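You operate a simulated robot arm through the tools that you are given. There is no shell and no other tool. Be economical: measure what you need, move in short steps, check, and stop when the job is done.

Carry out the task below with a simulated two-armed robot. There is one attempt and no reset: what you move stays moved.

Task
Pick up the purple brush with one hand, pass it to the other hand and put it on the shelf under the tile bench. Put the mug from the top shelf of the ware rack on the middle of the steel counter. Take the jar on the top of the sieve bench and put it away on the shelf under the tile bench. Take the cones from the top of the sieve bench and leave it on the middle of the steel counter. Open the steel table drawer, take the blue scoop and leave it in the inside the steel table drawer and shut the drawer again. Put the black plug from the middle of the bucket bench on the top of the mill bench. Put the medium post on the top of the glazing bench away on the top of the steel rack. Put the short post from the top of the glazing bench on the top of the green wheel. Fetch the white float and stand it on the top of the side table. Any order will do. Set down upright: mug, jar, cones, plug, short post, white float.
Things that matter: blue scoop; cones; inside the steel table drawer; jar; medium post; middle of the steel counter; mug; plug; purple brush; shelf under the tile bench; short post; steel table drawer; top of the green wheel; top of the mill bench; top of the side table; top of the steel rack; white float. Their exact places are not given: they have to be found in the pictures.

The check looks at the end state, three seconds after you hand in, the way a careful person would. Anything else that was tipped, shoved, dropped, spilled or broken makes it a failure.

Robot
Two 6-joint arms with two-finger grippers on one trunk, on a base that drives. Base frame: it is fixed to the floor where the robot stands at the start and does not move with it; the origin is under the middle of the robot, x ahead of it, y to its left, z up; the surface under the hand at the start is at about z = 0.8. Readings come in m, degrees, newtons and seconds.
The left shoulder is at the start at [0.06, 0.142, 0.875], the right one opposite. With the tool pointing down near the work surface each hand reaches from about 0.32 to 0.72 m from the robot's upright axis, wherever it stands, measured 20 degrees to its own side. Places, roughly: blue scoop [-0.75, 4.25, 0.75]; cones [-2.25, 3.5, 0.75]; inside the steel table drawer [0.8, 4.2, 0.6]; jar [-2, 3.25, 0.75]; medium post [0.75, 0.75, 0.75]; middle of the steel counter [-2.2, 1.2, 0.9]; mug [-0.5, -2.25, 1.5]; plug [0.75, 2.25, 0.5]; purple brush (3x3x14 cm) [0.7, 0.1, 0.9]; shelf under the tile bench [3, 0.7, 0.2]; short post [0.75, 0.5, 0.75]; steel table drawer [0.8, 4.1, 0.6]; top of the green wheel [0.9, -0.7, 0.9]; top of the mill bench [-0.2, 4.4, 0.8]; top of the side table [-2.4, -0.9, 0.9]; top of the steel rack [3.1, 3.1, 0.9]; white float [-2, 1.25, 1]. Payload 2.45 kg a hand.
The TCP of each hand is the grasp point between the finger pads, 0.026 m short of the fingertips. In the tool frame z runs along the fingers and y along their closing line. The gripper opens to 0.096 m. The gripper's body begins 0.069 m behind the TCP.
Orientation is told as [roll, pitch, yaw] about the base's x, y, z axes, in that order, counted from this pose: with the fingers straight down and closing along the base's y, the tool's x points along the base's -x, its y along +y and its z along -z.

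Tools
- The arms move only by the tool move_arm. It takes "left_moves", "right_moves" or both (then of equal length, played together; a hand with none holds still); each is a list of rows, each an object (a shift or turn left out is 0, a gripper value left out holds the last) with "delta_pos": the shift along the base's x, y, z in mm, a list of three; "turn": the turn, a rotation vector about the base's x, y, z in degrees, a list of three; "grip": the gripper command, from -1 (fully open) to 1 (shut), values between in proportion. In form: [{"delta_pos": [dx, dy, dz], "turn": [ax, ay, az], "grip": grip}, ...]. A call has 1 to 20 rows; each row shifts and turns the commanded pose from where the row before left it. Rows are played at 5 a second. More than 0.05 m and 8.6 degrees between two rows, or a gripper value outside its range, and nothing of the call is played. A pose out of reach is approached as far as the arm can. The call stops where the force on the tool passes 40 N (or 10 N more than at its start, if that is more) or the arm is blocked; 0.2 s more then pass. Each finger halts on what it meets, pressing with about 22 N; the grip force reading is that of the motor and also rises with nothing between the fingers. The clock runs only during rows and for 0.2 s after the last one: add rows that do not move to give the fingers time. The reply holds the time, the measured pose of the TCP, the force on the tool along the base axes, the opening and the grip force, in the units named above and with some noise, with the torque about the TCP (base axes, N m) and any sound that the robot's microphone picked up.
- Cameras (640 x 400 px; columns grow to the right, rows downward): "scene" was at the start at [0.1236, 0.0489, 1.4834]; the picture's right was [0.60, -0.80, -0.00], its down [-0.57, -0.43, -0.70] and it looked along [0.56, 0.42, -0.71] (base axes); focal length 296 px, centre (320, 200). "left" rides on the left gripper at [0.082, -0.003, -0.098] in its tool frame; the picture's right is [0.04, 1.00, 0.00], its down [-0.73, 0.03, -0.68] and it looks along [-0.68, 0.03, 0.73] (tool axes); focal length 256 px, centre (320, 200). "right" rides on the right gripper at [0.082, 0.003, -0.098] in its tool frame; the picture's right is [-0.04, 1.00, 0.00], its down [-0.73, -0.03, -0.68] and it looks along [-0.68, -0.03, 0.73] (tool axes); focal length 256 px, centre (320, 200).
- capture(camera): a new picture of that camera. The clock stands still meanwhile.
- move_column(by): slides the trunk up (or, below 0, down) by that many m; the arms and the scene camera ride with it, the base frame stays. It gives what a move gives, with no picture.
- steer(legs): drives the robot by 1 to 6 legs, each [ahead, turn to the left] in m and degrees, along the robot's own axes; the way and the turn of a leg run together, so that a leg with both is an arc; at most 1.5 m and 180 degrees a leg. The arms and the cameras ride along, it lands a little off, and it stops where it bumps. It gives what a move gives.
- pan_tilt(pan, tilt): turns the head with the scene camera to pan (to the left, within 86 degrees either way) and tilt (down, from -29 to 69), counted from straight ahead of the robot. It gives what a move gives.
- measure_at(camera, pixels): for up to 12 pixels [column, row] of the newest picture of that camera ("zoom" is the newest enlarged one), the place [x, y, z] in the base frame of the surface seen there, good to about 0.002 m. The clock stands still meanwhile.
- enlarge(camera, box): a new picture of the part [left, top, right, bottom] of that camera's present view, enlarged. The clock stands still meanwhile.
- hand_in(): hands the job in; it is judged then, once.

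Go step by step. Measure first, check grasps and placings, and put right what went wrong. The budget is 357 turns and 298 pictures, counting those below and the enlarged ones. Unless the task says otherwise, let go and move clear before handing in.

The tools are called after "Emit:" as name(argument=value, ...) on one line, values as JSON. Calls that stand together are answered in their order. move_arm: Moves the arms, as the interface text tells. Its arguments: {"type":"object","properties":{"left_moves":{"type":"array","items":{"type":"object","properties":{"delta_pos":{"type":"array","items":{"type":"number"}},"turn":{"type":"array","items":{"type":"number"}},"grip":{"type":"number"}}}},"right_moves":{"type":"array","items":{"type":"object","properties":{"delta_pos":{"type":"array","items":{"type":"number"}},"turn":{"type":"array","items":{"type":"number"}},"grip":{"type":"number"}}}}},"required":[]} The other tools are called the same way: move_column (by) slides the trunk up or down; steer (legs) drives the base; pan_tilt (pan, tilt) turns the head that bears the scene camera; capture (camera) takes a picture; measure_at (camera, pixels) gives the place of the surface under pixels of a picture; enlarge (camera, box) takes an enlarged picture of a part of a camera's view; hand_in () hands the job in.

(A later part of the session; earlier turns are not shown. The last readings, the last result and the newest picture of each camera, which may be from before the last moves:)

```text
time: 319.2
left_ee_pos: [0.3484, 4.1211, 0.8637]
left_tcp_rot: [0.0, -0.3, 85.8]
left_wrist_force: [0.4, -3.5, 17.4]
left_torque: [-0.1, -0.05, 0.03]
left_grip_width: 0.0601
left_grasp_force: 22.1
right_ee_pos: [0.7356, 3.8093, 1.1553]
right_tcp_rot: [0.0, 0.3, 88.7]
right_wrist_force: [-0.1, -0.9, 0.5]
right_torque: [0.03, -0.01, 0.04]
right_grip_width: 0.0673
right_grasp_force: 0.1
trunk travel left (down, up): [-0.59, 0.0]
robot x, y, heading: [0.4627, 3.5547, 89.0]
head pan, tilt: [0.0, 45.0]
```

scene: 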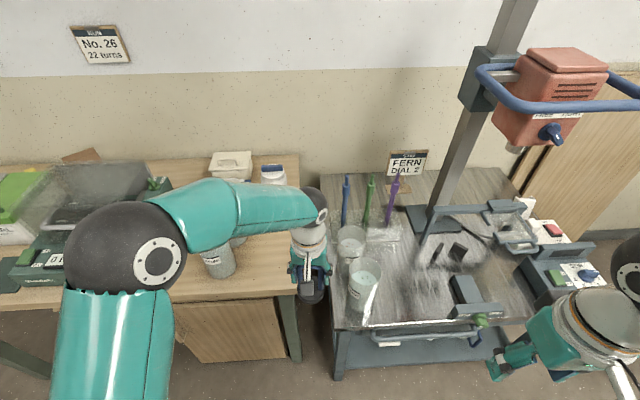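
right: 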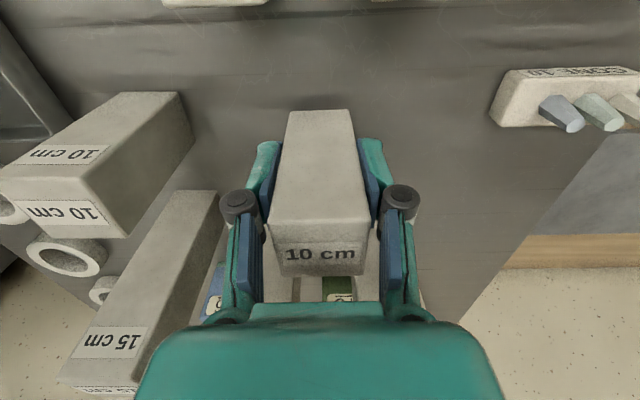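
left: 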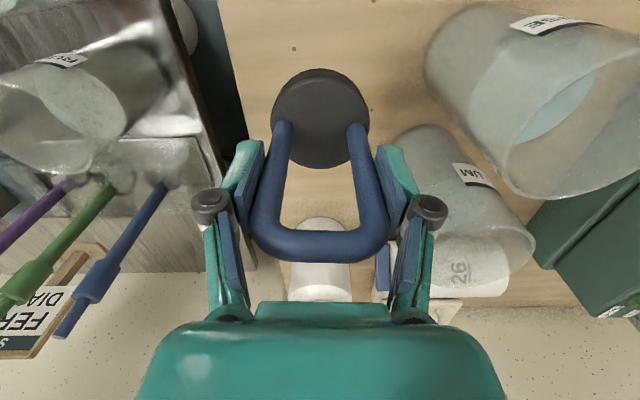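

Contact (fz 17). I open and rise straight up.

Emit:
move_arm(left_moves=[{"delta_pos": [0, 0, 1], "grip": -0.6}, {}, {}, {"delta_pos": [0, 0, 40]}, {"delta_pos": [0, 0, 45]}, {"delta_pos": [0, 0, 45]}, {"delta_pos": [0, 0, 45]}, {"delta_pos": [0, -45, 20]}, {"delta_pos": [0, -45, 0]}, {"delta_pos": [0, -45, 0]}, {}])

Emit:
capture(camera="left")

Emit:
steer(legs=[[-0.3, 0]])

Emit:
pan_tilt(pan=25, tilt=40)

Emit:
capture(camera="scene")

```text
time: 321.6
left_ee_pos: [0.3475, 3.9902, 1.0582]
left_tcp_rot: [-0.2, 0.0, 85.8]
left_wrist_force: [0.3, 0.4, 0.1]
left_torque: [-0.04, 0.03, -0.03]
left_grip_width: 0.0769
left_grasp_force: 0.1
right_ee_pos: [0.7345, 3.8125, 1.1549]
right_tcp_rot: [0.0, 0.4, 88.8]
right_wrist_force: [0.4, 0.6, 0.0]
right_torque: [-0.03, 0.01, -0.01]
right_grip_width: 0.0672
right_grasp_force: 0.1
trunk travel left (down, up): [-0.59, 0.0]
robot x, y, heading: [0.462, 3.5586, 88.9]
head pan, tilt: [0.0, 45.0]
```

```text
199 pictures are left
```

left: 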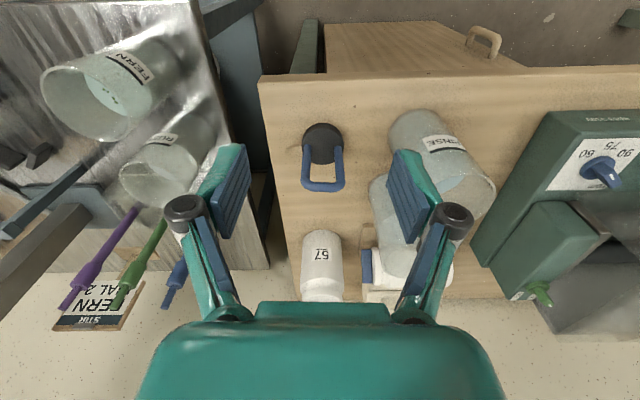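

```text
time: 323.7
left_ee_pos: [0.3429, 3.6782, 1.0583]
left_tcp_rot: [-0.1, -0.2, 85.9]
left_wrist_force: [0.6, 0.1, -0.1]
left_torque: [0.02, 0.0, -0.03]
left_grip_width: 0.0768
left_grasp_force: 0.1
right_ee_pos: [0.7306, 3.5014, 1.155]
right_tcp_rot: [-0.1, 0.3, 88.8]
right_wrist_force: [0.8, -0.7, -0.2]
right_torque: [0.04, -0.04, 0.02]
right_grip_width: 0.0672
right_grasp_force: 0.1
trunk travel left (down, up): [-0.59, 0.0]
robot x, y, heading: [0.4565, 3.2502, 89.2]
head pan, tilt: [0.0, 45.0]
```

```text
time: 324.6
left_ee_pos: [0.3421, 3.68, 1.0589]
left_tcp_rot: [-0.1, -0.1, 85.9]
left_wrist_force: [0.0, 0.4, 0.0]
left_torque: [-0.03, -0.02, -0.02]
left_grip_width: 0.0769
left_grasp_force: 0.0
right_ee_pos: [0.7312, 3.502, 1.1553]
right_tcp_rot: [0.0, 0.5, 88.7]
right_wrist_force: [0.3, -0.2, -0.2]
right_torque: [0.01, 0.02, 0.02]
right_grip_width: 0.0668
right_grasp_force: 0.0
trunk travel left (down, up): [-0.59, 0.0]
robot x, y, heading: [0.4601, 3.2479, 89.6]
head pan, tilt: [25.0, 40.0]
```

```text
198 pictures are left
```

scene: 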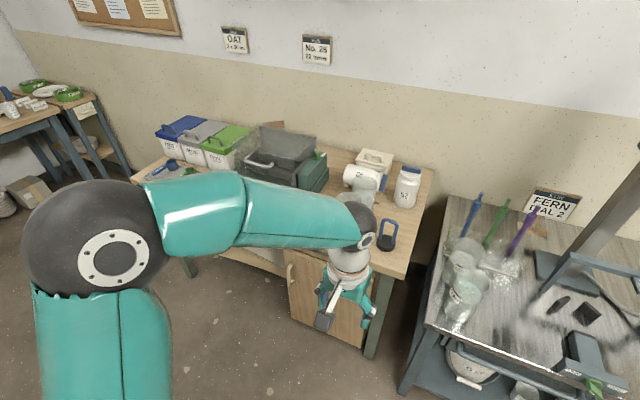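

Plug stands upright at scene (388,235); blue scoop seen at (162,168). Now I look at the steel table drawer.

Emit:
pan_tilt(pan=-25, tilt=45)

Emit:
capture(camera="scene")

```text
time: 325.8
left_ee_pos: [0.3432, 3.6792, 1.0586]
left_tcp_rot: [0.0, -0.1, 86.0]
left_wrist_force: [0.7, 1.2, -0.6]
left_torque: [0.01, 0.01, -0.03]
left_grip_width: 0.0768
left_grasp_force: 0.0
right_ee_pos: [0.7296, 3.5024, 1.1551]
right_tcp_rot: [0.0, 0.5, 88.8]
right_wrist_force: [0.2, 0.7, -0.8]
right_torque: [0.01, 0.02, -0.01]
right_grip_width: 0.067
right_grasp_force: 0.1
trunk travel left (down, up): [-0.59, 0.0]
robot x, y, heading: [0.4555, 3.248, 89.3]
head pan, tilt: [-25.0, 45.0]
```

```text
197 pictures are left
```

scene: 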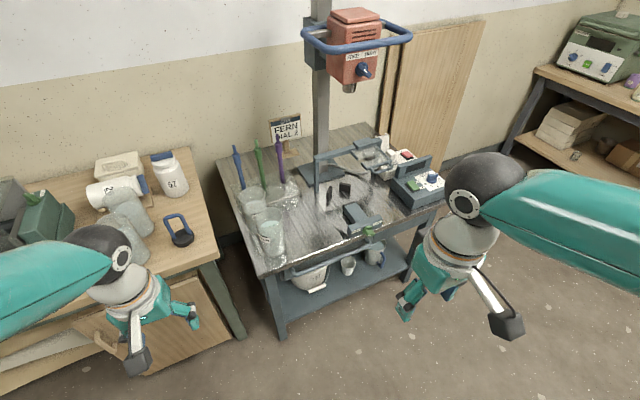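

Emit:
enlarge(camera="scene", box=[240, 200, 440, 330])

Emit:
measure_at(camera="scene", pixels=[[290, 275], [345, 256], [395, 238], [320, 265], [370, 247], [262, 272], [330, 255], [440, 203], [300, 258], [350, 262]])

```text
3.08 times, centred on (340, 265) of scene
```

zoom: 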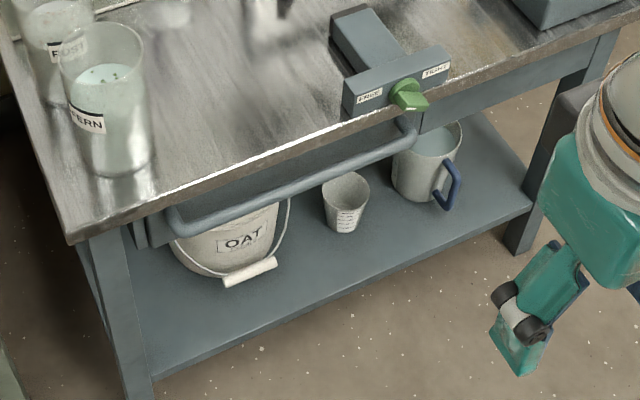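

```text
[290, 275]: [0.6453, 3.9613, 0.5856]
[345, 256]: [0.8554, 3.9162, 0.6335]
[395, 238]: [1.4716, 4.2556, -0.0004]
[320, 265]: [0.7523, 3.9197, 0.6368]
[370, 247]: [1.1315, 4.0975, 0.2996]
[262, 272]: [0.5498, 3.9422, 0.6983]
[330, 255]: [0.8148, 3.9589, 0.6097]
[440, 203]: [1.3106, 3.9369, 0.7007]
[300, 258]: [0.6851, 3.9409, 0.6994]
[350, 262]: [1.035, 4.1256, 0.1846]
```

The drawer has a horizontal bar handle at y≈3.918, z≈0.635, x 0.64–0.98. I fetch the scoop first: drive west to x≈−0.55.

Emit:
steer(legs=[[0, 45]])

Emit:
steer(legs=[[0, 45]])

Emit:
steer(legs=[[1.0, 0]])

Emit:
steer(legs=[[0, -45]])

Emit:
steer(legs=[[0, -44]])

Emit:
pan_tilt(pan=0, tilt=45)

Emit:
capture(camera="scene")

```text
time: 328.4
left_ee_pos: [0.0777, 3.4817, 1.059]
left_tcp_rot: [-0.1, -0.1, 129.3]
left_wrist_force: [0.0, 0.5, 0.3]
left_torque: [0.01, 0.01, 0.02]
left_grip_width: 0.0768
left_grasp_force: 0.0
right_ee_pos: [0.4819, 3.6204, 1.1557]
right_tcp_rot: [0.0, 0.4, 132.2]
right_wrist_force: [0.4, -0.2, -0.1]
right_torque: [-0.01, 0.02, -0.01]
right_grip_width: 0.0672
right_grasp_force: 0.1
trunk travel left (down, up): [-0.59, 0.0]
robot x, y, heading: [0.4745, 3.262, 132.9]
head pan, tilt: [-25.0, 45.0]
```

```text
time: 331.1
left_ee_pos: [0.0374, 3.1401, 1.0584]
left_tcp_rot: [-0.2, -0.1, 173.8]
left_wrist_force: [-0.7, 0.2, 0.3]
left_torque: [0.03, -0.02, -0.02]
left_grip_width: 0.0769
left_grasp_force: 0.1
right_ee_pos: [0.2275, 3.5222, 1.1565]
right_tcp_rot: [0.0, 0.3, 176.7]
right_wrist_force: [-0.2, 0.4, -0.6]
right_torque: [0.0, 0.0, -0.01]
right_grip_width: 0.0671
right_grasp_force: 0.0
trunk travel left (down, up): [-0.59, 0.0]
robot x, y, heading: [0.4736, 3.2864, 177.1]
head pan, tilt: [-25.0, 45.0]
```

```text
time: 336.4
left_ee_pos: [-0.9679, 3.1897, 1.0602]
left_tcp_rot: [-0.1, -0.1, 174.2]
left_wrist_force: [-0.3, 0.1, -1.2]
left_torque: [-0.01, -0.05, 0.0]
left_grip_width: 0.0769
left_grasp_force: 0.0
right_ee_pos: [-0.7788, 3.572, 1.1559]
right_tcp_rot: [0.0, 0.5, 177.1]
right_wrist_force: [0.0, 0.3, 0.4]
right_torque: [-0.03, 0.0, 0.0]
right_grip_width: 0.0674
right_grasp_force: 0.2
trunk travel left (down, up): [-0.59, 0.0]
robot x, y, heading: [-0.5351, 3.3363, 177.2]
head pan, tilt: [-25.0, 45.0]
```

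```text
time: 339.1
left_ee_pos: [-0.9445, 3.5428, 1.0587]
left_tcp_rot: [-0.1, -0.1, 129.0]
left_wrist_force: [-0.4, 0.1, -0.2]
left_torque: [0.01, -0.03, -0.02]
left_grip_width: 0.0766
left_grasp_force: 0.0
right_ee_pos: [-0.5388, 3.6782, 1.157]
right_tcp_rot: [0.0, 0.3, 131.9]
right_wrist_force: [0.1, 0.0, -0.6]
right_torque: [-0.03, 0.02, -0.01]
right_grip_width: 0.067
right_grasp_force: 0.1
trunk travel left (down, up): [-0.59, 0.0]
robot x, y, heading: [-0.5465, 3.3212, 132.0]
head pan, tilt: [-25.0, 45.0]
```

```text
time: 341.8
left_ee_pos: [-0.6791, 3.7538, 1.0589]
left_tcp_rot: [-0.2, -0.2, 85.0]
left_wrist_force: [-0.4, -0.3, -0.2]
left_torque: [0.02, -0.01, 0.03]
left_grip_width: 0.077
left_grasp_force: 0.0
right_ee_pos: [-0.2929, 3.571, 1.1569]
right_tcp_rot: [-0.1, 0.4, 87.9]
right_wrist_force: [0.7, 0.0, 0.3]
right_torque: [0.02, 0.04, -0.01]
right_grip_width: 0.0673
right_grasp_force: 0.0
trunk travel left (down, up): [-0.59, 0.0]
robot x, y, heading: [-0.5695, 3.3224, 88.6]
head pan, tilt: [-25.0, 45.0]
```

```text
time: 342.7
left_ee_pos: [-0.6798, 3.7559, 1.0611]
left_tcp_rot: [-0.2, -0.1, 84.9]
left_wrist_force: [0.3, 0.4, 0.2]
left_torque: [-0.01, 0.0, 0.01]
left_grip_width: 0.0766
left_grasp_force: 0.0
right_ee_pos: [-0.2947, 3.5718, 1.1584]
right_tcp_rot: [0.0, 0.4, 88.0]
right_wrist_force: [-1.1, 0.3, 0.2]
right_torque: [-0.01, 0.01, -0.01]
right_grip_width: 0.0671
right_grasp_force: 0.0
trunk travel left (down, up): [-0.59, 0.0]
robot x, y, heading: [-0.5701, 3.321, 88.6]
head pan, tilt: [0.0, 45.0]
```

```text
195 pictures are left
```

scene: 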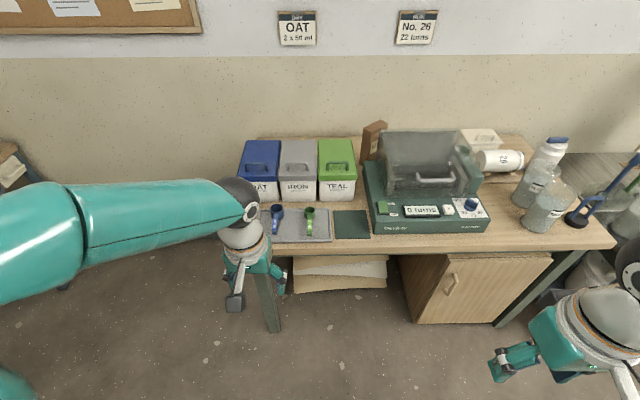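

The blue scoop is on a grey mat at scene (277,220), next to a green one. I look at details.

Emit:
enlarge(camera="scene", box=[230, 180, 350, 260])

Emit:
capture(camera="left")

```text
5.00 times, centred on (290, 220) of scene
```

zoom: 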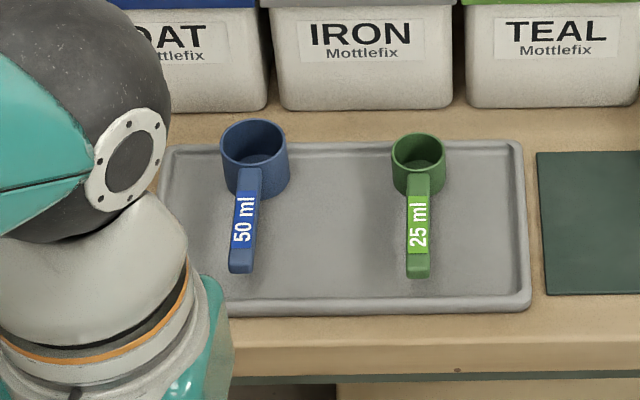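

```text
193 pictures are left
```

left: 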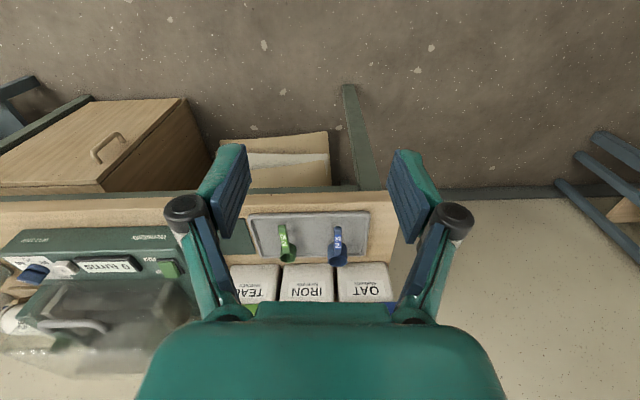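

Emit:
measure_at(camera="zoom", pixels=[[240, 260], [245, 215], [253, 180], [253, 128], [226, 150], [286, 150], [255, 165], [190, 260], [210, 155], [200, 60], [205, 110]])

```text
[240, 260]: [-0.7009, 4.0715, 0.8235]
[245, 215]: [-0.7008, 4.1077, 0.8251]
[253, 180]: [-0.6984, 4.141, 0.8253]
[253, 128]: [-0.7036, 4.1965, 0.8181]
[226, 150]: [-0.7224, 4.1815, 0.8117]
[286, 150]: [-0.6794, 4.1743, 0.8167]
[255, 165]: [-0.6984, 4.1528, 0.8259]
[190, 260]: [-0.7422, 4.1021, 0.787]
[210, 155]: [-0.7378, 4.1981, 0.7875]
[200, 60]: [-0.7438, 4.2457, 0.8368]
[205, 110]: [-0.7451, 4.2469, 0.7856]
```

Scoop cup centre (−0.70,4.172), rim z 0.826, tray 0.787. I drive 0.3 m forward and move the left hand above the cup.

Emit:
steer(legs=[[0.3, 0]])

Emit:
move_arm(left_moves=[{"delta_pos": [-5, 35, -20]}, {"delta_pos": [-5, 35, -40]}, {"delta_pos": [-3, 35, -30]}, {"delta_pos": [0, 5, -40]}, {}])

Emit:
capture(camera="left")

```text
time: 344.7
left_ee_pos: [-0.668, 4.0527, 1.0605]
left_tcp_rot: [-0.1, -0.1, 84.6]
left_wrist_force: [-0.4, 0.3, -0.6]
left_torque: [-0.02, 0.0, 0.02]
left_grip_width: 0.0767
left_grasp_force: 0.0
right_ee_pos: [-0.2845, 3.8674, 1.1576]
right_tcp_rot: [0.0, 0.4, 87.6]
right_wrist_force: [-0.3, 0.0, -0.3]
right_torque: [-0.02, -0.02, -0.01]
right_grip_width: 0.067
right_grasp_force: 0.2
trunk travel left (down, up): [-0.59, 0.0]
robot x, y, heading: [-0.5612, 3.6164, 87.8]
head pan, tilt: [0.0, 45.0]
```

```text
refused: row 2 steps farther than a row can; nothing moved
```

```text
192 pictures are left
```

left: 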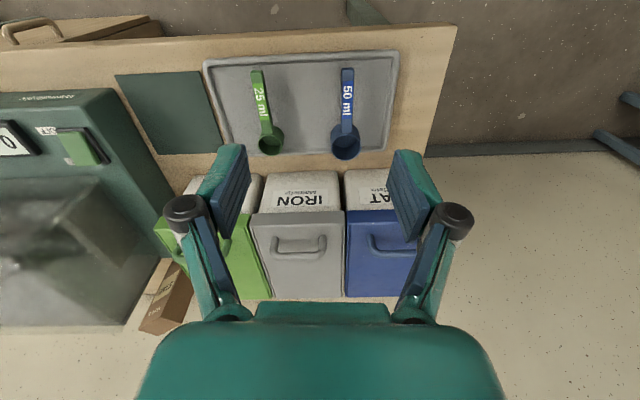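

Emit:
measure_at(camera="left", pixels=[[347, 155], [335, 145], [358, 145], [347, 75], [384, 220], [384, 260], [300, 190]])

Emit:
move_arm(left_moves=[{"delta_pos": [-10, 30, -20]}, {"delta_pos": [-10, 30, -30]}, {"delta_pos": [-8, 30, -30]}, {"delta_pos": [-5, 28, -30]}, {}])

Emit:
capture(camera="left")

```text
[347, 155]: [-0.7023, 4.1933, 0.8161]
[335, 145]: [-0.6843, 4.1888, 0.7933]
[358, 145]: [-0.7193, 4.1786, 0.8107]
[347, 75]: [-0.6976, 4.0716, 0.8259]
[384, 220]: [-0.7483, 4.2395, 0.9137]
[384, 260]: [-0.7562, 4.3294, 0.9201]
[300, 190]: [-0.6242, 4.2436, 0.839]
```

```text
time: 345.9
left_ee_pos: [-0.7024, 4.1714, 0.9535]
left_tcp_rot: [-0.1, -0.2, 84.8]
left_wrist_force: [-0.2, 1.1, -0.8]
left_torque: [0.02, 0.03, 0.02]
left_grip_width: 0.0769
left_grasp_force: 0.0
right_ee_pos: [-0.2832, 3.8641, 1.1587]
right_tcp_rot: [-0.1, 0.3, 87.6]
right_wrist_force: [-0.4, 0.2, -1.0]
right_torque: [0.02, 0.0, -0.03]
right_grip_width: 0.0673
right_grasp_force: 0.1
trunk travel left (down, up): [-0.59, 0.0]
robot x, y, heading: [-0.5628, 3.6162, 88.0]
head pan, tilt: [0.0, 45.0]
```

```text
191 pictures are left
```

left: 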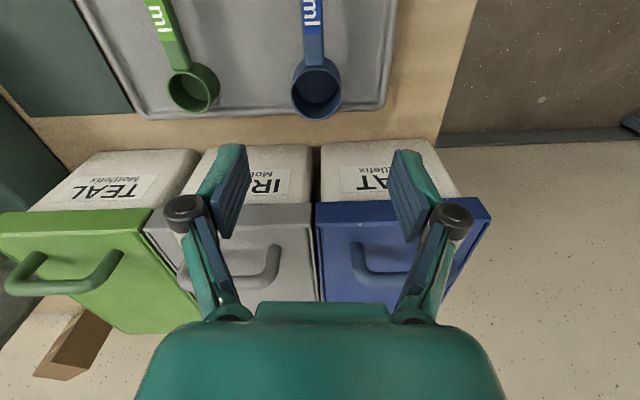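

Aligned with the cup (316,85). I descend to z≈0.82 and grip the cup body.

Emit:
move_arm(left_moves=[{"delta_pos": [1, -4, -45]}, {"delta_pos": [1, 0, -45]}, {"delta_pos": [0, 0, -35]}, {"delta_pos": [0, 0, -8]}, {}])

Emit:
capture(camera="left")

```text
time: 347.1
left_ee_pos: [-0.6993, 4.1686, 0.8186]
left_tcp_rot: [-0.1, -0.1, 84.7]
left_wrist_force: [-0.2, 0.0, 0.7]
left_torque: [-0.02, 0.02, -0.02]
left_grip_width: 0.0765
left_grasp_force: 0.2
right_ee_pos: [-0.283, 3.8659, 1.1579]
right_tcp_rot: [0.0, 0.4, 87.6]
right_wrist_force: [0.0, -0.6, 0.0]
right_torque: [-0.02, 0.06, 0.02]
right_grip_width: 0.0672
right_grasp_force: 0.1
trunk travel left (down, up): [-0.59, 0.0]
robot x, y, heading: [-0.5612, 3.6216, 88.0]
head pan, tilt: [0.0, 45.0]
```

```text
190 pictures are left
```

left: 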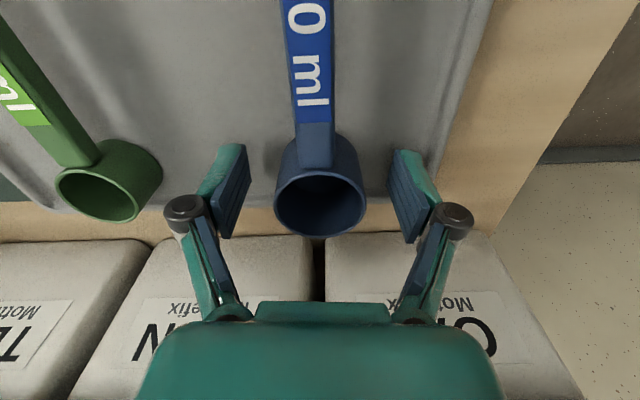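

The cup lies centred between the pads; I close and lift.

Emit:
move_arm(left_moves=[{"grip": 1}, {}, {}, {"delta_pos": [0, 0, 15]}, {"delta_pos": [0, -10, 40]}, {"delta_pos": [0, -20, 40]}, {"delta_pos": [0, -20, 40]}, {"delta_pos": [0, -30, 30]}, {"delta_pos": [0, -40, 20]}, {"delta_pos": [0, -40, 20]}, {}])

Emit:
capture(camera="left")

```text
time: 349.5
left_ee_pos: [-0.6953, 4.0063, 1.0235]
left_tcp_rot: [-0.1, 0.0, 84.6]
left_wrist_force: [-0.1, 0.2, -0.2]
left_torque: [-0.02, 0.03, -0.03]
left_grip_width: 0.0448
left_grasp_force: 22.3
right_ee_pos: [-0.2829, 3.867, 1.1578]
right_tcp_rot: [0.0, 0.4, 87.4]
right_wrist_force: [0.1, -0.8, 0.2]
right_torque: [-0.06, -0.03, -0.02]
right_grip_width: 0.0675
right_grasp_force: 0.0
trunk travel left (down, up): [-0.59, 0.0]
robot x, y, heading: [-0.5626, 3.6196, 87.7]
head pan, tilt: [0.0, 45.0]
```

```text
189 pictures are left
```

left: 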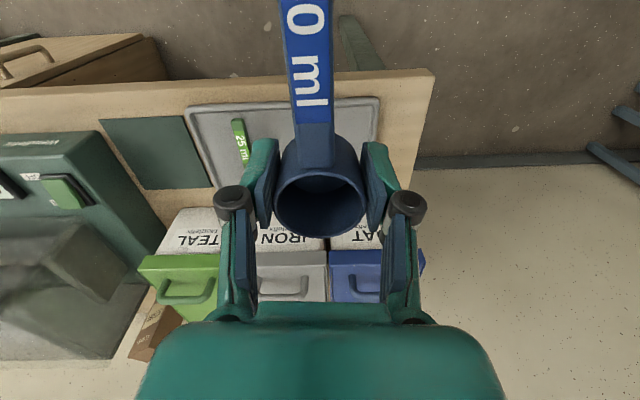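

Scoop held (45 mm). I back off and drive to the drawer: robot target (0.75,3.2).

Emit:
steer(legs=[[-0.38, 0]])

Emit:
steer(legs=[[0, -44]])

Emit:
steer(legs=[[0, -44]])

Emit:
steer(legs=[[1.28, 0]])

Emit:
steer(legs=[[0, 45]])

Emit:
steer(legs=[[0, 45]])

Emit:
pan_tilt(pan=0, tilt=50)

Emit:
capture(camera="scene")

```text
time: 351.9
left_ee_pos: [-0.7078, 3.6277, 1.024]
left_tcp_rot: [-0.1, -0.3, 84.5]
left_wrist_force: [0.3, -0.4, 0.1]
left_torque: [0.01, -0.01, -0.03]
left_grip_width: 0.0447
left_grasp_force: 21.3
right_ee_pos: [-0.2967, 3.4854, 1.1582]
right_tcp_rot: [0.1, 0.3, 87.4]
right_wrist_force: [0.2, -0.7, -0.1]
right_torque: [0.02, 0.0, 0.02]
right_grip_width: 0.0674
right_grasp_force: 0.1
trunk travel left (down, up): [-0.59, 0.0]
robot x, y, heading: [-0.5812, 3.2438, 87.7]
head pan, tilt: [0.0, 45.0]
```

```text
time: 354.6
left_ee_pos: [-0.3998, 3.6102, 1.0237]
left_tcp_rot: [-0.1, -0.1, 40.3]
left_wrist_force: [0.2, -1.0, -1.1]
left_torque: [0.01, 0.05, 0.01]
left_grip_width: 0.0448
left_grasp_force: 22.0
right_ee_pos: [-0.2042, 3.2224, 1.1577]
right_tcp_rot: [-0.1, 0.3, 43.2]
right_wrist_force: [0.4, -0.6, -0.3]
right_torque: [-0.01, 0.01, 0.0]
right_grip_width: 0.0671
right_grasp_force: 0.0
trunk travel left (down, up): [-0.59, 0.0]
robot x, y, heading: [-0.5913, 3.2563, 43.8]
head pan, tilt: [0.0, 45.0]
```

```text
time: 357.2
left_ee_pos: [-0.2095, 3.3847, 1.0248]
left_tcp_rot: [-0.1, 0.0, -2.7]
left_wrist_force: [0.5, 0.4, -0.6]
left_torque: [0.06, 0.0, 0.04]
left_grip_width: 0.0448
left_grasp_force: 21.5
right_ee_pos: [-0.3297, 2.9662, 1.1596]
right_tcp_rot: [0.0, 0.3, 0.3]
right_wrist_force: [-0.6, -0.2, 0.4]
right_torque: [-0.02, 0.03, -0.01]
right_grip_width: 0.0673
right_grasp_force: 0.1
trunk travel left (down, up): [-0.59, 0.0]
robot x, y, heading: [-0.5928, 3.2797, 0.9]
head pan, tilt: [0.0, 45.0]
```

```text
time: 363.9
left_ee_pos: [1.0969, 3.3972, 1.0249]
left_tcp_rot: [0.0, 0.0, -3.3]
left_wrist_force: [0.8, 0.3, -0.2]
left_torque: [-0.04, 0.01, -0.05]
left_grip_width: 0.0449
left_grasp_force: 21.7
right_ee_pos: [0.9725, 2.9795, 1.1597]
right_tcp_rot: [-0.1, 0.3, -0.4]
right_wrist_force: [0.1, -0.1, 0.3]
right_torque: [0.01, 0.01, 0.01]
right_grip_width: 0.0672
right_grasp_force: 0.0
trunk travel left (down, up): [-0.59, 0.0]
robot x, y, heading: [0.7144, 3.295, 0.6]
head pan, tilt: [0.0, 45.0]
```

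```text
time: 366.6
left_ee_pos: [0.9082, 3.6406, 1.0252]
left_tcp_rot: [0.0, -0.1, 42.6]
left_wrist_force: [-0.7, 0.5, -1.2]
left_torque: [-0.04, 0.03, 0.0]
left_grip_width: 0.0447
left_grasp_force: 22.2
right_ee_pos: [1.1192, 3.2605, 1.1583]
right_tcp_rot: [0.1, 0.5, 45.5]
right_wrist_force: [-0.1, -0.4, -0.5]
right_torque: [0.0, 0.04, 0.01]
right_grip_width: 0.0671
right_grasp_force: 0.1
trunk travel left (down, up): [-0.59, 0.0]
robot x, y, heading: [0.7313, 3.28, 46.2]
head pan, tilt: [0.0, 45.0]
```

```text
time: 369.4
left_ee_pos: [0.589, 3.6555, 1.0262]
left_tcp_rot: [-0.2, -0.1, 89.2]
left_wrist_force: [0.2, -0.3, -1.1]
left_torque: [-0.02, 0.04, 0.04]
left_grip_width: 0.0445
left_grasp_force: 22.4
right_ee_pos: [1.0111, 3.5479, 1.1604]
right_tcp_rot: [0.0, 0.3, 92.1]
right_wrist_force: [-0.5, 0.5, 0.0]
right_torque: [-0.01, 0.01, -0.03]
right_grip_width: 0.0671
right_grasp_force: 0.0
trunk travel left (down, up): [-0.59, 0.0]
robot x, y, heading: [0.7553, 3.2789, 92.8]
head pan, tilt: [0.0, 45.0]
```

```text
time: 370.1
left_ee_pos: [0.5894, 3.6556, 1.0255]
left_tcp_rot: [-0.2, -0.1, 89.3]
left_wrist_force: [-1.0, 0.5, -0.8]
left_torque: [-0.01, -0.01, -0.02]
left_grip_width: 0.0447
left_grasp_force: 21.9
right_ee_pos: [1.0114, 3.5483, 1.161]
right_tcp_rot: [0.0, 0.5, 92.1]
right_wrist_force: [0.7, 0.1, -0.2]
right_torque: [0.04, -0.01, -0.04]
right_grip_width: 0.0671
right_grasp_force: 0.1
trunk travel left (down, up): [-0.59, 0.0]
robot x, y, heading: [0.7556, 3.281, 92.6]
head pan, tilt: [0.0, 50.0]
```

```text
188 pictures are left
```

scene: 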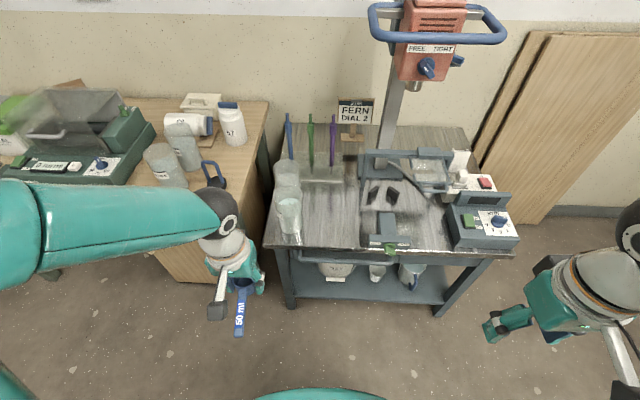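

I straighten and lower the column to view the drawer front.

Emit:
steer(legs=[[0, -2.6]])

Emit:
move_column(by=-0.3)

Emit:
pan_tilt(pan=0, tilt=38)

Emit:
capture(camera="scene")

```text
time: 370.9
left_ee_pos: [0.6073, 3.6612, 1.0265]
left_tcp_rot: [-0.1, -0.1, 86.6]
left_wrist_force: [0.0, 0.1, -0.1]
left_torque: [0.0, 0.0, -0.02]
left_grip_width: 0.0446
left_grasp_force: 22.3
right_ee_pos: [1.0247, 3.5355, 1.1616]
right_tcp_rot: [0.0, 0.4, 89.5]
right_wrist_force: [-0.1, 0.2, 0.6]
right_torque: [0.0, 0.0, -0.03]
right_grip_width: 0.0671
right_grasp_force: 0.1
trunk travel left (down, up): [-0.59, 0.0]
robot x, y, heading: [0.7535, 3.2783, 89.8]
head pan, tilt: [0.0, 50.0]
```

```text
time: 373.9
left_ee_pos: [0.6078, 3.6623, 0.7278]
left_tcp_rot: [0.0, -0.2, 86.6]
left_wrist_force: [0.1, -0.2, -1.0]
left_torque: [0.0, 0.03, 0.01]
left_grip_width: 0.0446
left_grasp_force: 22.5
right_ee_pos: [1.0241, 3.5365, 0.8605]
right_tcp_rot: [0.0, 0.4, 89.5]
right_wrist_force: [0.3, -0.2, 0.8]
right_torque: [0.0, 0.01, 0.0]
right_grip_width: 0.0673
right_grasp_force: 0.1
trunk travel left (down, up): [-0.29, 0.3]
robot x, y, heading: [0.7536, 3.2793, 90.0]
head pan, tilt: [0.0, 50.0]
```

```text
time: 374.6
left_ee_pos: [0.608, 3.6616, 0.7262]
left_tcp_rot: [-0.2, -0.1, 86.7]
left_wrist_force: [-0.8, -0.4, -0.8]
left_torque: [-0.04, -0.02, -0.02]
left_grip_width: 0.0447
left_grasp_force: 22.1
right_ee_pos: [1.0228, 3.5356, 0.862]
right_tcp_rot: [0.1, 0.4, 89.6]
right_wrist_force: [0.0, 0.2, -0.4]
right_torque: [0.03, -0.05, -0.01]
right_grip_width: 0.067
right_grasp_force: 0.1
trunk travel left (down, up): [-0.29, 0.3]
robot x, y, heading: [0.7531, 3.2823, 90.0]
head pan, tilt: [0.0, 38.0]
```

```text
187 pictures are left
```

scene: 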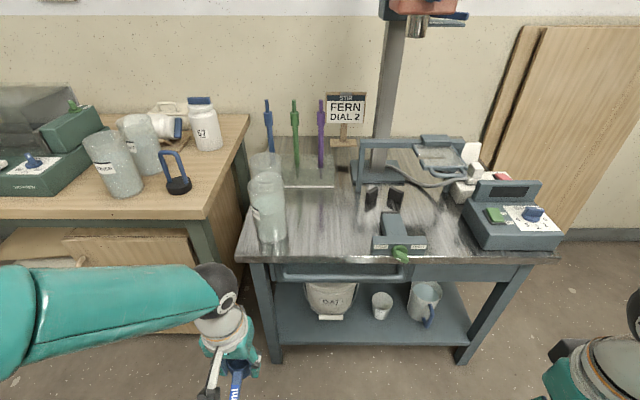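

Emit:
enlarge(camera="scene", box=[240, 230, 440, 330])

Emit:
measure_at(camera="scene", pixels=[[300, 278], [345, 278], [390, 277], [290, 270], [345, 270], [400, 270], [345, 263], [275, 270], [412, 270], [400, 256], [345, 284]])

```text
3.20 times, centred on (340, 280) of scene
```

zoom: 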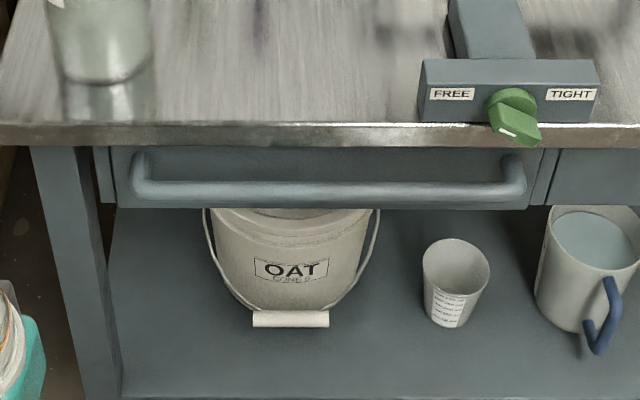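

```text
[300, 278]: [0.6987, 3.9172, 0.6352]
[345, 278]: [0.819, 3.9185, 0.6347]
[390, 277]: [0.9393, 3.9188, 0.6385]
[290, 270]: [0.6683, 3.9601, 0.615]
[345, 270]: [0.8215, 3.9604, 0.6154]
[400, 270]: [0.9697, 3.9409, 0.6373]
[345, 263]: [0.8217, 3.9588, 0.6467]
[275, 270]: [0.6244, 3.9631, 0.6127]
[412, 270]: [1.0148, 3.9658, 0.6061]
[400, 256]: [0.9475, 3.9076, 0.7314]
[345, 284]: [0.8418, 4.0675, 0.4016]
```

Bar is at y 3.918, z 0.635 (x 0.64–0.98). I back up 0.1 m, then turn the right hand: yaw +90°, then pitch to point at the table with the fingers closing vertically.

Emit:
steer(legs=[[-0.1, 0]])

Emit:
move_arm(right_moves=[{"delta_pos": [-14, 25, -8], "turn": [0, 0, 8.2], "grip": -0.2}, {"delta_pos": [-14, 25, -8], "turn": [0, 0, 8.2]}, {"delta_pos": [-14, 25, -8], "turn": [0, 0, 8.2]}, {"delta_pos": [-14, 25, -8], "turn": [0, 0, 8.2]}, {"delta_pos": [-14, 25, -8], "turn": [0, 0, 8.2]}, {"delta_pos": [-14, 25, -8], "turn": [0, 0, 8.2]}, {"delta_pos": [-14, 25, -8], "turn": [0, 0, 8.2]}, {"delta_pos": [-14, 25, -8], "turn": [0, 0, 8.2]}, {"delta_pos": [-14, 25, -8], "turn": [0, 0, 8.2]}, {"delta_pos": [-14, 25, -8], "turn": [0, 0, 8.2]}, {"delta_pos": [-14, 25, -8], "turn": [0, 0, 8.2]}, {"delta_pos": [-14, 25, -8]}, {}], left_moves=[{"delta_pos": [-5, 0, 4]}, {"delta_pos": [-5, 0, 4]}, {"delta_pos": [-5, 0, 4]}, {"delta_pos": [-5, 0, 4]}, {"delta_pos": [-5, 0, 4]}, {"delta_pos": [-5, 0, 4]}, {"delta_pos": [-5, 0, 4]}, {"delta_pos": [-5, 0, 4]}, {"delta_pos": [-5, 0, 4]}, {"delta_pos": [-5, 0, 4]}, {"delta_pos": [-5, 0, 4]}, {"delta_pos": [-5, 0, 4]}, {}])

Emit:
capture(camera="scene")

```text
time: 375.8
left_ee_pos: [0.607, 3.5614, 0.7271]
left_tcp_rot: [0.0, -0.1, 86.6]
left_wrist_force: [-0.3, -0.6, 0.1]
left_torque: [-0.04, -0.01, 0.0]
left_grip_width: 0.0447
left_grasp_force: 21.6
right_ee_pos: [1.0238, 3.4347, 0.862]
right_tcp_rot: [-0.1, 0.4, 89.4]
right_wrist_force: [-0.8, -0.1, 0.0]
right_torque: [-0.02, -0.01, -0.01]
right_grip_width: 0.0672
right_grasp_force: 0.1
trunk travel left (down, up): [-0.29, 0.3]
robot x, y, heading: [0.7525, 3.1803, 90.1]
head pan, tilt: [0.0, 38.0]
```

```text
time: 378.6
left_ee_pos: [0.5464, 3.5608, 0.7761]
left_tcp_rot: [0.0, -0.1, 86.7]
left_wrist_force: [-0.1, -1.1, -1.2]
left_torque: [-0.01, 0.0, 0.01]
left_grip_width: 0.0443
left_grasp_force: 21.4
right_ee_pos: [0.856, 3.7338, 0.7665]
right_tcp_rot: [0.0, 0.4, 179.7]
right_wrist_force: [-0.1, 0.0, 0.0]
right_torque: [-0.01, -0.02, 0.0]
right_grip_width: 0.0575
right_grasp_force: 0.1
trunk travel left (down, up): [-0.29, 0.3]
robot x, y, heading: [0.756, 3.1781, 90.0]
head pan, tilt: [0.0, 38.0]
```

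```text
185 pictures are left
```

scene: 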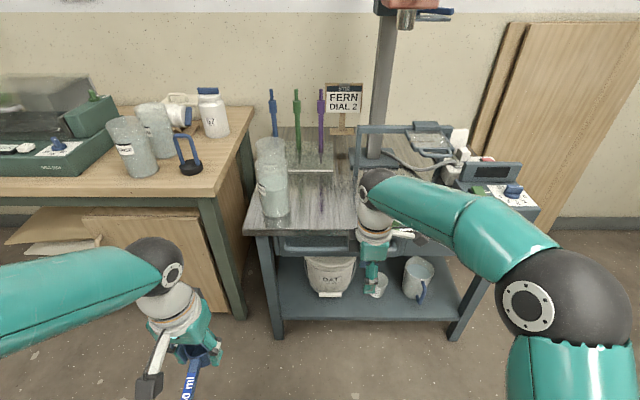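

Now pitch forward about x by 90° while lowering to z≈0.64.

Emit:
move_arm(right_moves=[{"delta_pos": [0, 0, -5], "turn": [8.2, 0, 0]}, {"delta_pos": [0, 0, -10], "turn": [8.2, 0, 0]}, {"delta_pos": [0, 0, -12], "turn": [8.2, 0, 0]}, {"delta_pos": [0, 0, -12], "turn": [8.2, 0, 0]}, {"delta_pos": [0, 0, -12], "turn": [8.2, 0, 0]}, {"delta_pos": [0, 0, -12], "turn": [8.2, 0, 0]}, {"delta_pos": [0, 0, -12], "turn": [8.2, 0, 0]}, {"delta_pos": [0, 0, -14], "turn": [8.2, 0, 0]}, {"delta_pos": [0, 0, -14], "turn": [8.2, 0, 0]}, {"delta_pos": [0, 0, -14], "turn": [8.2, 0, 0]}, {"delta_pos": [0, 0, -14], "turn": [8, 0, 0]}, {}])

Emit:
capture(camera="scene")

Emit:
capture(camera="right")

```text
time: 381.2
left_ee_pos: [0.5481, 3.561, 0.7761]
left_tcp_rot: [-0.1, -0.1, 86.5]
left_wrist_force: [0.9, 0.8, -1.4]
left_torque: [0.01, 0.0, 0.0]
left_grip_width: 0.0446
left_grasp_force: 21.9
right_ee_pos: [0.8206, 3.7245, 0.646]
right_tcp_rot: [-89.9, -0.3, 179.1]
right_wrist_force: [-0.9, -0.6, -0.4]
right_torque: [-0.04, -0.01, 0.0]
right_grip_width: 0.0576
right_grasp_force: 0.1
right hand out of reach, approached as far as the arm can: row 10, 11
trunk travel left (down, up): [-0.29, 0.3]
robot x, y, heading: [0.7542, 3.1744, 90.3]
head pan, tilt: [0.0, 38.0]
```

```text
184 pictures are left
```

scene: 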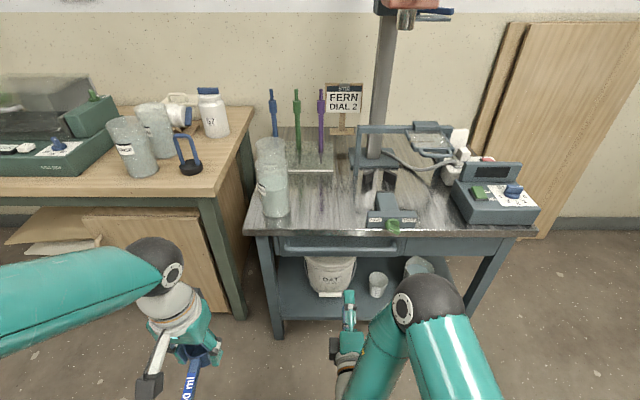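

```text
183 pictures are left
```

right: 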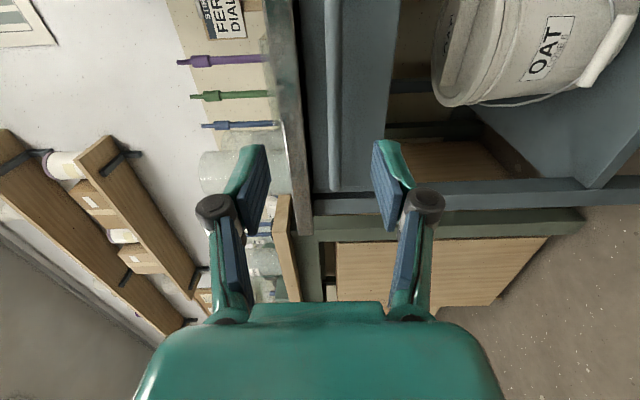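

The hand points at the bar (right picture column ≈335 between the fingers). I advance to y≈3.908.

Emit:
move_arm(right_moves=[{"delta_pos": [5, 40, -3]}, {"delta_pos": [5, 40, -3]}, {"delta_pos": [0, 40, -3]}, {"delta_pos": [0, 30, -1]}, {}])

Emit:
capture(camera="right")

Emit:
enlarge(camera="scene", box=[260, 200, 440, 320])

```text
time: 382.4
left_ee_pos: [0.5467, 3.5606, 0.7753]
left_tcp_rot: [-0.1, -0.1, 86.5]
left_wrist_force: [-0.6, -0.5, -0.1]
left_torque: [-0.02, 0.02, -0.04]
left_grip_width: 0.0448
left_grasp_force: 22.0
right_ee_pos: [0.782, 3.8607, 0.6554]
right_tcp_rot: [-89.7, -0.2, 179.1]
right_wrist_force: [0.1, 0.1, 0.1]
right_torque: [0.03, 0.01, -0.01]
right_grip_width: 0.0577
right_grasp_force: 0.0
right hand out of reach, approached as far as the arm can: row 1, 2, 3, 4
trunk travel left (down, up): [-0.29, 0.3]
robot x, y, heading: [0.7533, 3.1813, 90.1]
head pan, tilt: [0.0, 38.0]
```

```text
182 pictures are left
```

right: 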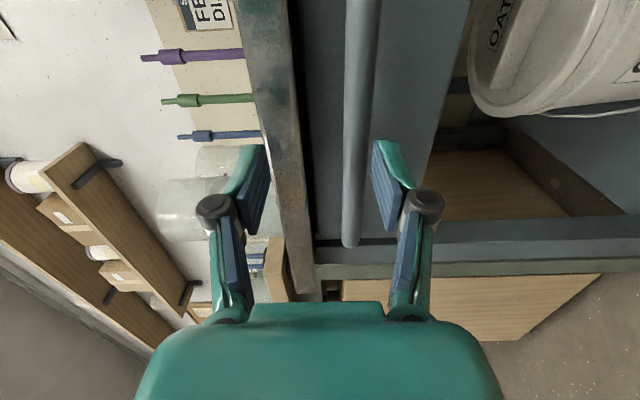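

```text
3.33 times, centred on (350, 260) of scene
```

zoom: 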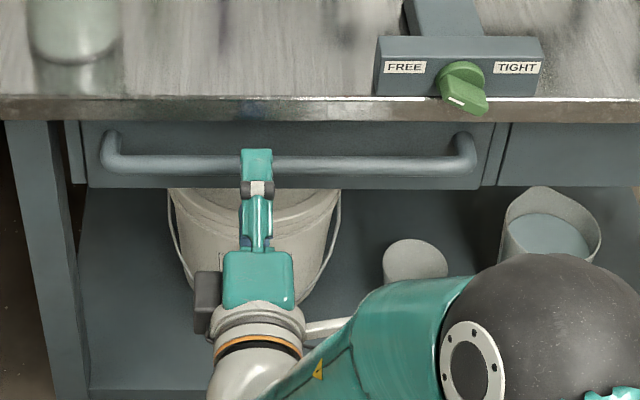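

The arm is near its limit at y 3.861, z 0.655. I measure the tabletop underside, then lower with the column and drive in slightly.

Emit:
measure_at(camera="zoom", pixels=[[300, 119], [300, 103], [200, 160], [200, 150], [350, 163], [200, 168]])

Emit:
move_column(by=-0.019)

Emit:
move_arm(right_moves=[{"grip": 0.0}, {}, {}])

```text
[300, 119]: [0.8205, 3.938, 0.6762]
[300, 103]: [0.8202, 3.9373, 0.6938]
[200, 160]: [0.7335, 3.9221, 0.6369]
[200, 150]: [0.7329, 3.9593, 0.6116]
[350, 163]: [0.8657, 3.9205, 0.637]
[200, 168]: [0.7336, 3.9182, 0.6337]
```

```text
time: 383.1
left_ee_pos: [0.5484, 3.5614, 0.7575]
left_tcp_rot: [-0.1, -0.1, 86.6]
left_wrist_force: [0.7, -0.1, 0.0]
left_torque: [0.02, 0.0, 0.02]
left_grip_width: 0.0443
left_grasp_force: 21.8
right_ee_pos: [0.7822, 3.8604, 0.6371]
right_tcp_rot: [-89.8, -0.3, 179.2]
right_wrist_force: [-0.5, -0.1, -0.2]
right_torque: [-0.02, 0.0, 0.0]
right_grip_width: 0.0577
right_grasp_force: 0.0
trunk travel left (down, up): [-0.271, 0.319]
robot x, y, heading: [0.7527, 3.1792, 89.9]
head pan, tilt: [0.0, 38.0]
```

```text
time: 383.9
left_ee_pos: [0.5472, 3.5613, 0.7568]
left_tcp_rot: [-0.1, 0.0, 86.5]
left_wrist_force: [0.8, 0.4, -0.4]
left_torque: [-0.03, 0.03, 0.03]
left_grip_width: 0.0444
left_grasp_force: 22.2
right_ee_pos: [0.7814, 3.8602, 0.637]
right_tcp_rot: [-89.8, -0.2, 179.1]
right_wrist_force: [0.0, 0.0, -0.7]
right_torque: [0.04, -0.01, 0.02]
right_grip_width: 0.0478
right_grasp_force: 0.0
trunk travel left (down, up): [-0.271, 0.319]
robot x, y, heading: [0.7532, 3.1811, 90.1]
head pan, tilt: [0.0, 38.0]
```

z is now 0.637 and the opening 48 mm. I drive 0.05 m forward so that the fingers straddle the bar.

Emit:
steer(legs=[[0.05, 0]])

Emit:
enlarge(camera="scene", box=[260, 200, 440, 320])

Emit:
capture(camera="right")

```text
time: 384.8
left_ee_pos: [0.547, 3.6111, 0.7569]
left_tcp_rot: [0.0, 0.0, 86.6]
left_wrist_force: [-0.8, -0.2, -1.1]
left_torque: [0.02, 0.02, -0.02]
left_grip_width: 0.0444
left_grasp_force: 21.5
right_ee_pos: [0.7821, 3.9105, 0.6354]
right_tcp_rot: [-89.7, -0.3, 179.2]
right_wrist_force: [0.1, 0.1, 0.2]
right_torque: [0.01, 0.0, -0.01]
right_grip_width: 0.0482
right_grasp_force: 0.1
trunk travel left (down, up): [-0.271, 0.319]
robot x, y, heading: [0.757, 3.2315, 90.5]
head pan, tilt: [0.0, 38.0]
```

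```text
3.33 times, centred on (350, 260) of scene
```

zoom: 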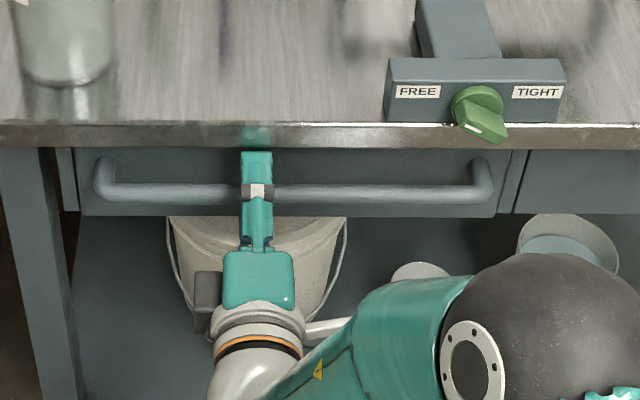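

```text
179 pictures are left
```

right: 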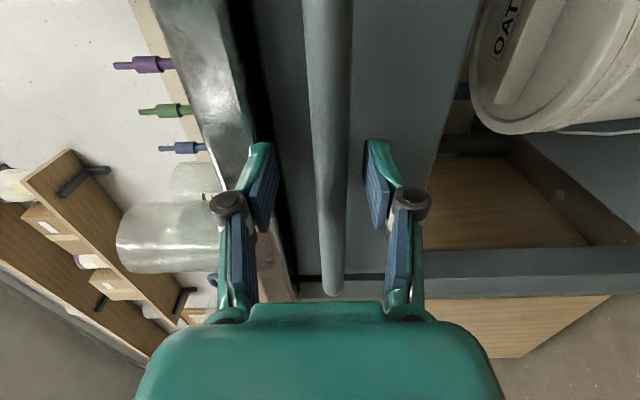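

The bar passes between the fingers. I close and then pull by reversing the base.

Emit:
move_arm(right_moves=[{"grip": 1}, {}, {}, {}])

Emit:
steer(legs=[[-0.1, 0]])

Emit:
capture(camera="scene")

```text
time: 385.8
left_ee_pos: [0.5473, 3.6109, 0.7561]
left_tcp_rot: [-0.1, 0.1, 86.6]
left_wrist_force: [-0.4, 0.3, -0.6]
left_torque: [-0.02, 0.0, 0.01]
left_grip_width: 0.0444
left_grasp_force: 22.0
right_ee_pos: [0.7802, 3.9099, 0.632]
right_tcp_rot: [-88.9, -0.2, 179.3]
right_wrist_force: [-0.9, -4.4, -27.2]
right_torque: [-0.31, -0.26, -0.23]
right_grip_width: 0.0171
right_grasp_force: 43.0
trunk travel left (down, up): [-0.271, 0.319]
robot x, y, heading: [0.7489, 3.2292, 90.2]
head pan, tilt: [0.0, 38.0]
```

```text
time: 386.9
left_ee_pos: [0.5472, 3.5116, 0.7568]
left_tcp_rot: [-0.2, 0.0, 86.5]
left_wrist_force: [0.0, 0.5, -1.6]
left_torque: [0.04, 0.0, 0.03]
left_grip_width: 0.0444
left_grasp_force: 22.3
right_ee_pos: [0.781, 3.8095, 0.6299]
right_tcp_rot: [-88.9, -0.1, 179.5]
right_wrist_force: [-6.3, -0.8, -26.9]
right_torque: [-0.54, -0.19, 0.7]
right_grip_width: 0.0171
right_grasp_force: 42.7
trunk travel left (down, up): [-0.271, 0.319]
robot x, y, heading: [0.7556, 3.1306, 90.2]
head pan, tilt: [0.0, 38.0]
```

```text
178 pictures are left
```

scene: 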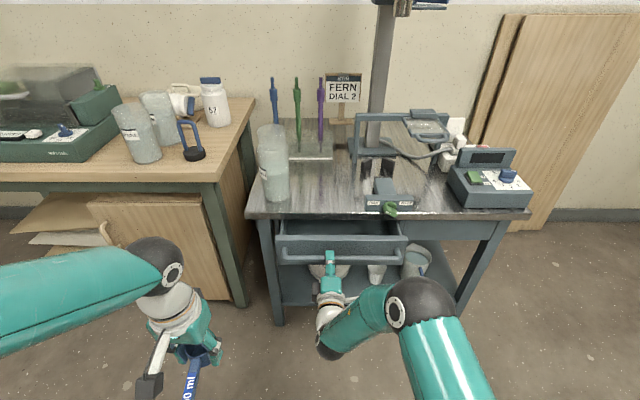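

The drawer opens smoothly (0.1 m). I relax the vertical load slightly and pull another 0.1 m.

Emit:
move_column(by=-0.004)

Emit:
steer(legs=[[-0.1, 0]])

Emit:
pan_tilt(pan=0, tilt=42)

Emit:
capture(camera="scene")

```text
time: 387.5
left_ee_pos: [0.5475, 3.5111, 0.7545]
left_tcp_rot: [-0.2, -0.1, 86.5]
left_wrist_force: [-0.6, 1.0, -0.7]
left_torque: [-0.02, 0.03, -0.03]
left_grip_width: 0.0442
left_grasp_force: 21.6
right_ee_pos: [0.7803, 3.8091, 0.6302]
right_tcp_rot: [-89.2, -0.3, 179.5]
right_wrist_force: [1.0, 0.2, 3.7]
right_torque: [0.04, -0.21, 0.48]
right_grip_width: 0.0171
right_grasp_force: 42.2
trunk travel left (down, up): [-0.267, 0.323]
robot x, y, heading: [0.7516, 3.1267, 89.9]
head pan, tilt: [0.0, 38.0]
```

```text
time: 388.6
left_ee_pos: [0.5484, 3.4111, 0.7539]
left_tcp_rot: [-0.1, -0.1, 86.4]
left_wrist_force: [0.1, -0.2, -0.8]
left_torque: [0.01, 0.01, -0.03]
left_grip_width: 0.0442
left_grasp_force: 22.4
right_ee_pos: [0.7804, 3.7086, 0.6298]
right_tcp_rot: [-89.2, -0.1, 179.6]
right_wrist_force: [-15.6, -0.7, 11.1]
right_torque: [-0.08, -0.15, 0.44]
right_grip_width: 0.0173
right_grasp_force: 42.7
trunk travel left (down, up): [-0.267, 0.323]
robot x, y, heading: [0.7524, 3.0293, 89.9]
head pan, tilt: [0.0, 38.0]
```

```text
time: 389.3
left_ee_pos: [0.5484, 3.4105, 0.7539]
left_tcp_rot: [-0.1, 0.0, 86.4]
left_wrist_force: [0.1, 0.1, 0.2]
left_torque: [-0.03, 0.0, 0.04]
left_grip_width: 0.0442
left_grasp_force: 22.1
right_ee_pos: [0.7795, 3.7077, 0.6308]
right_tcp_rot: [-89.2, -0.1, 179.5]
right_wrist_force: [-3.2, 0.6, 2.1]
right_torque: [0.06, -0.15, -0.21]
right_grip_width: 0.0171
right_grasp_force: 42.6
trunk travel left (down, up): [-0.267, 0.323]
robot x, y, heading: [0.7551, 3.0272, 89.8]
head pan, tilt: [0.0, 42.0]
```

```text
177 pictures are left
```

scene: 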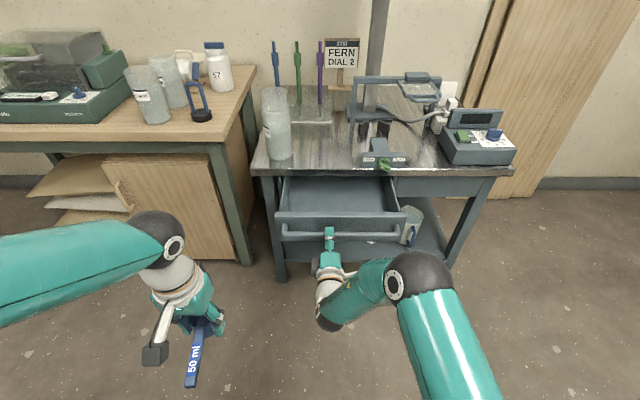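

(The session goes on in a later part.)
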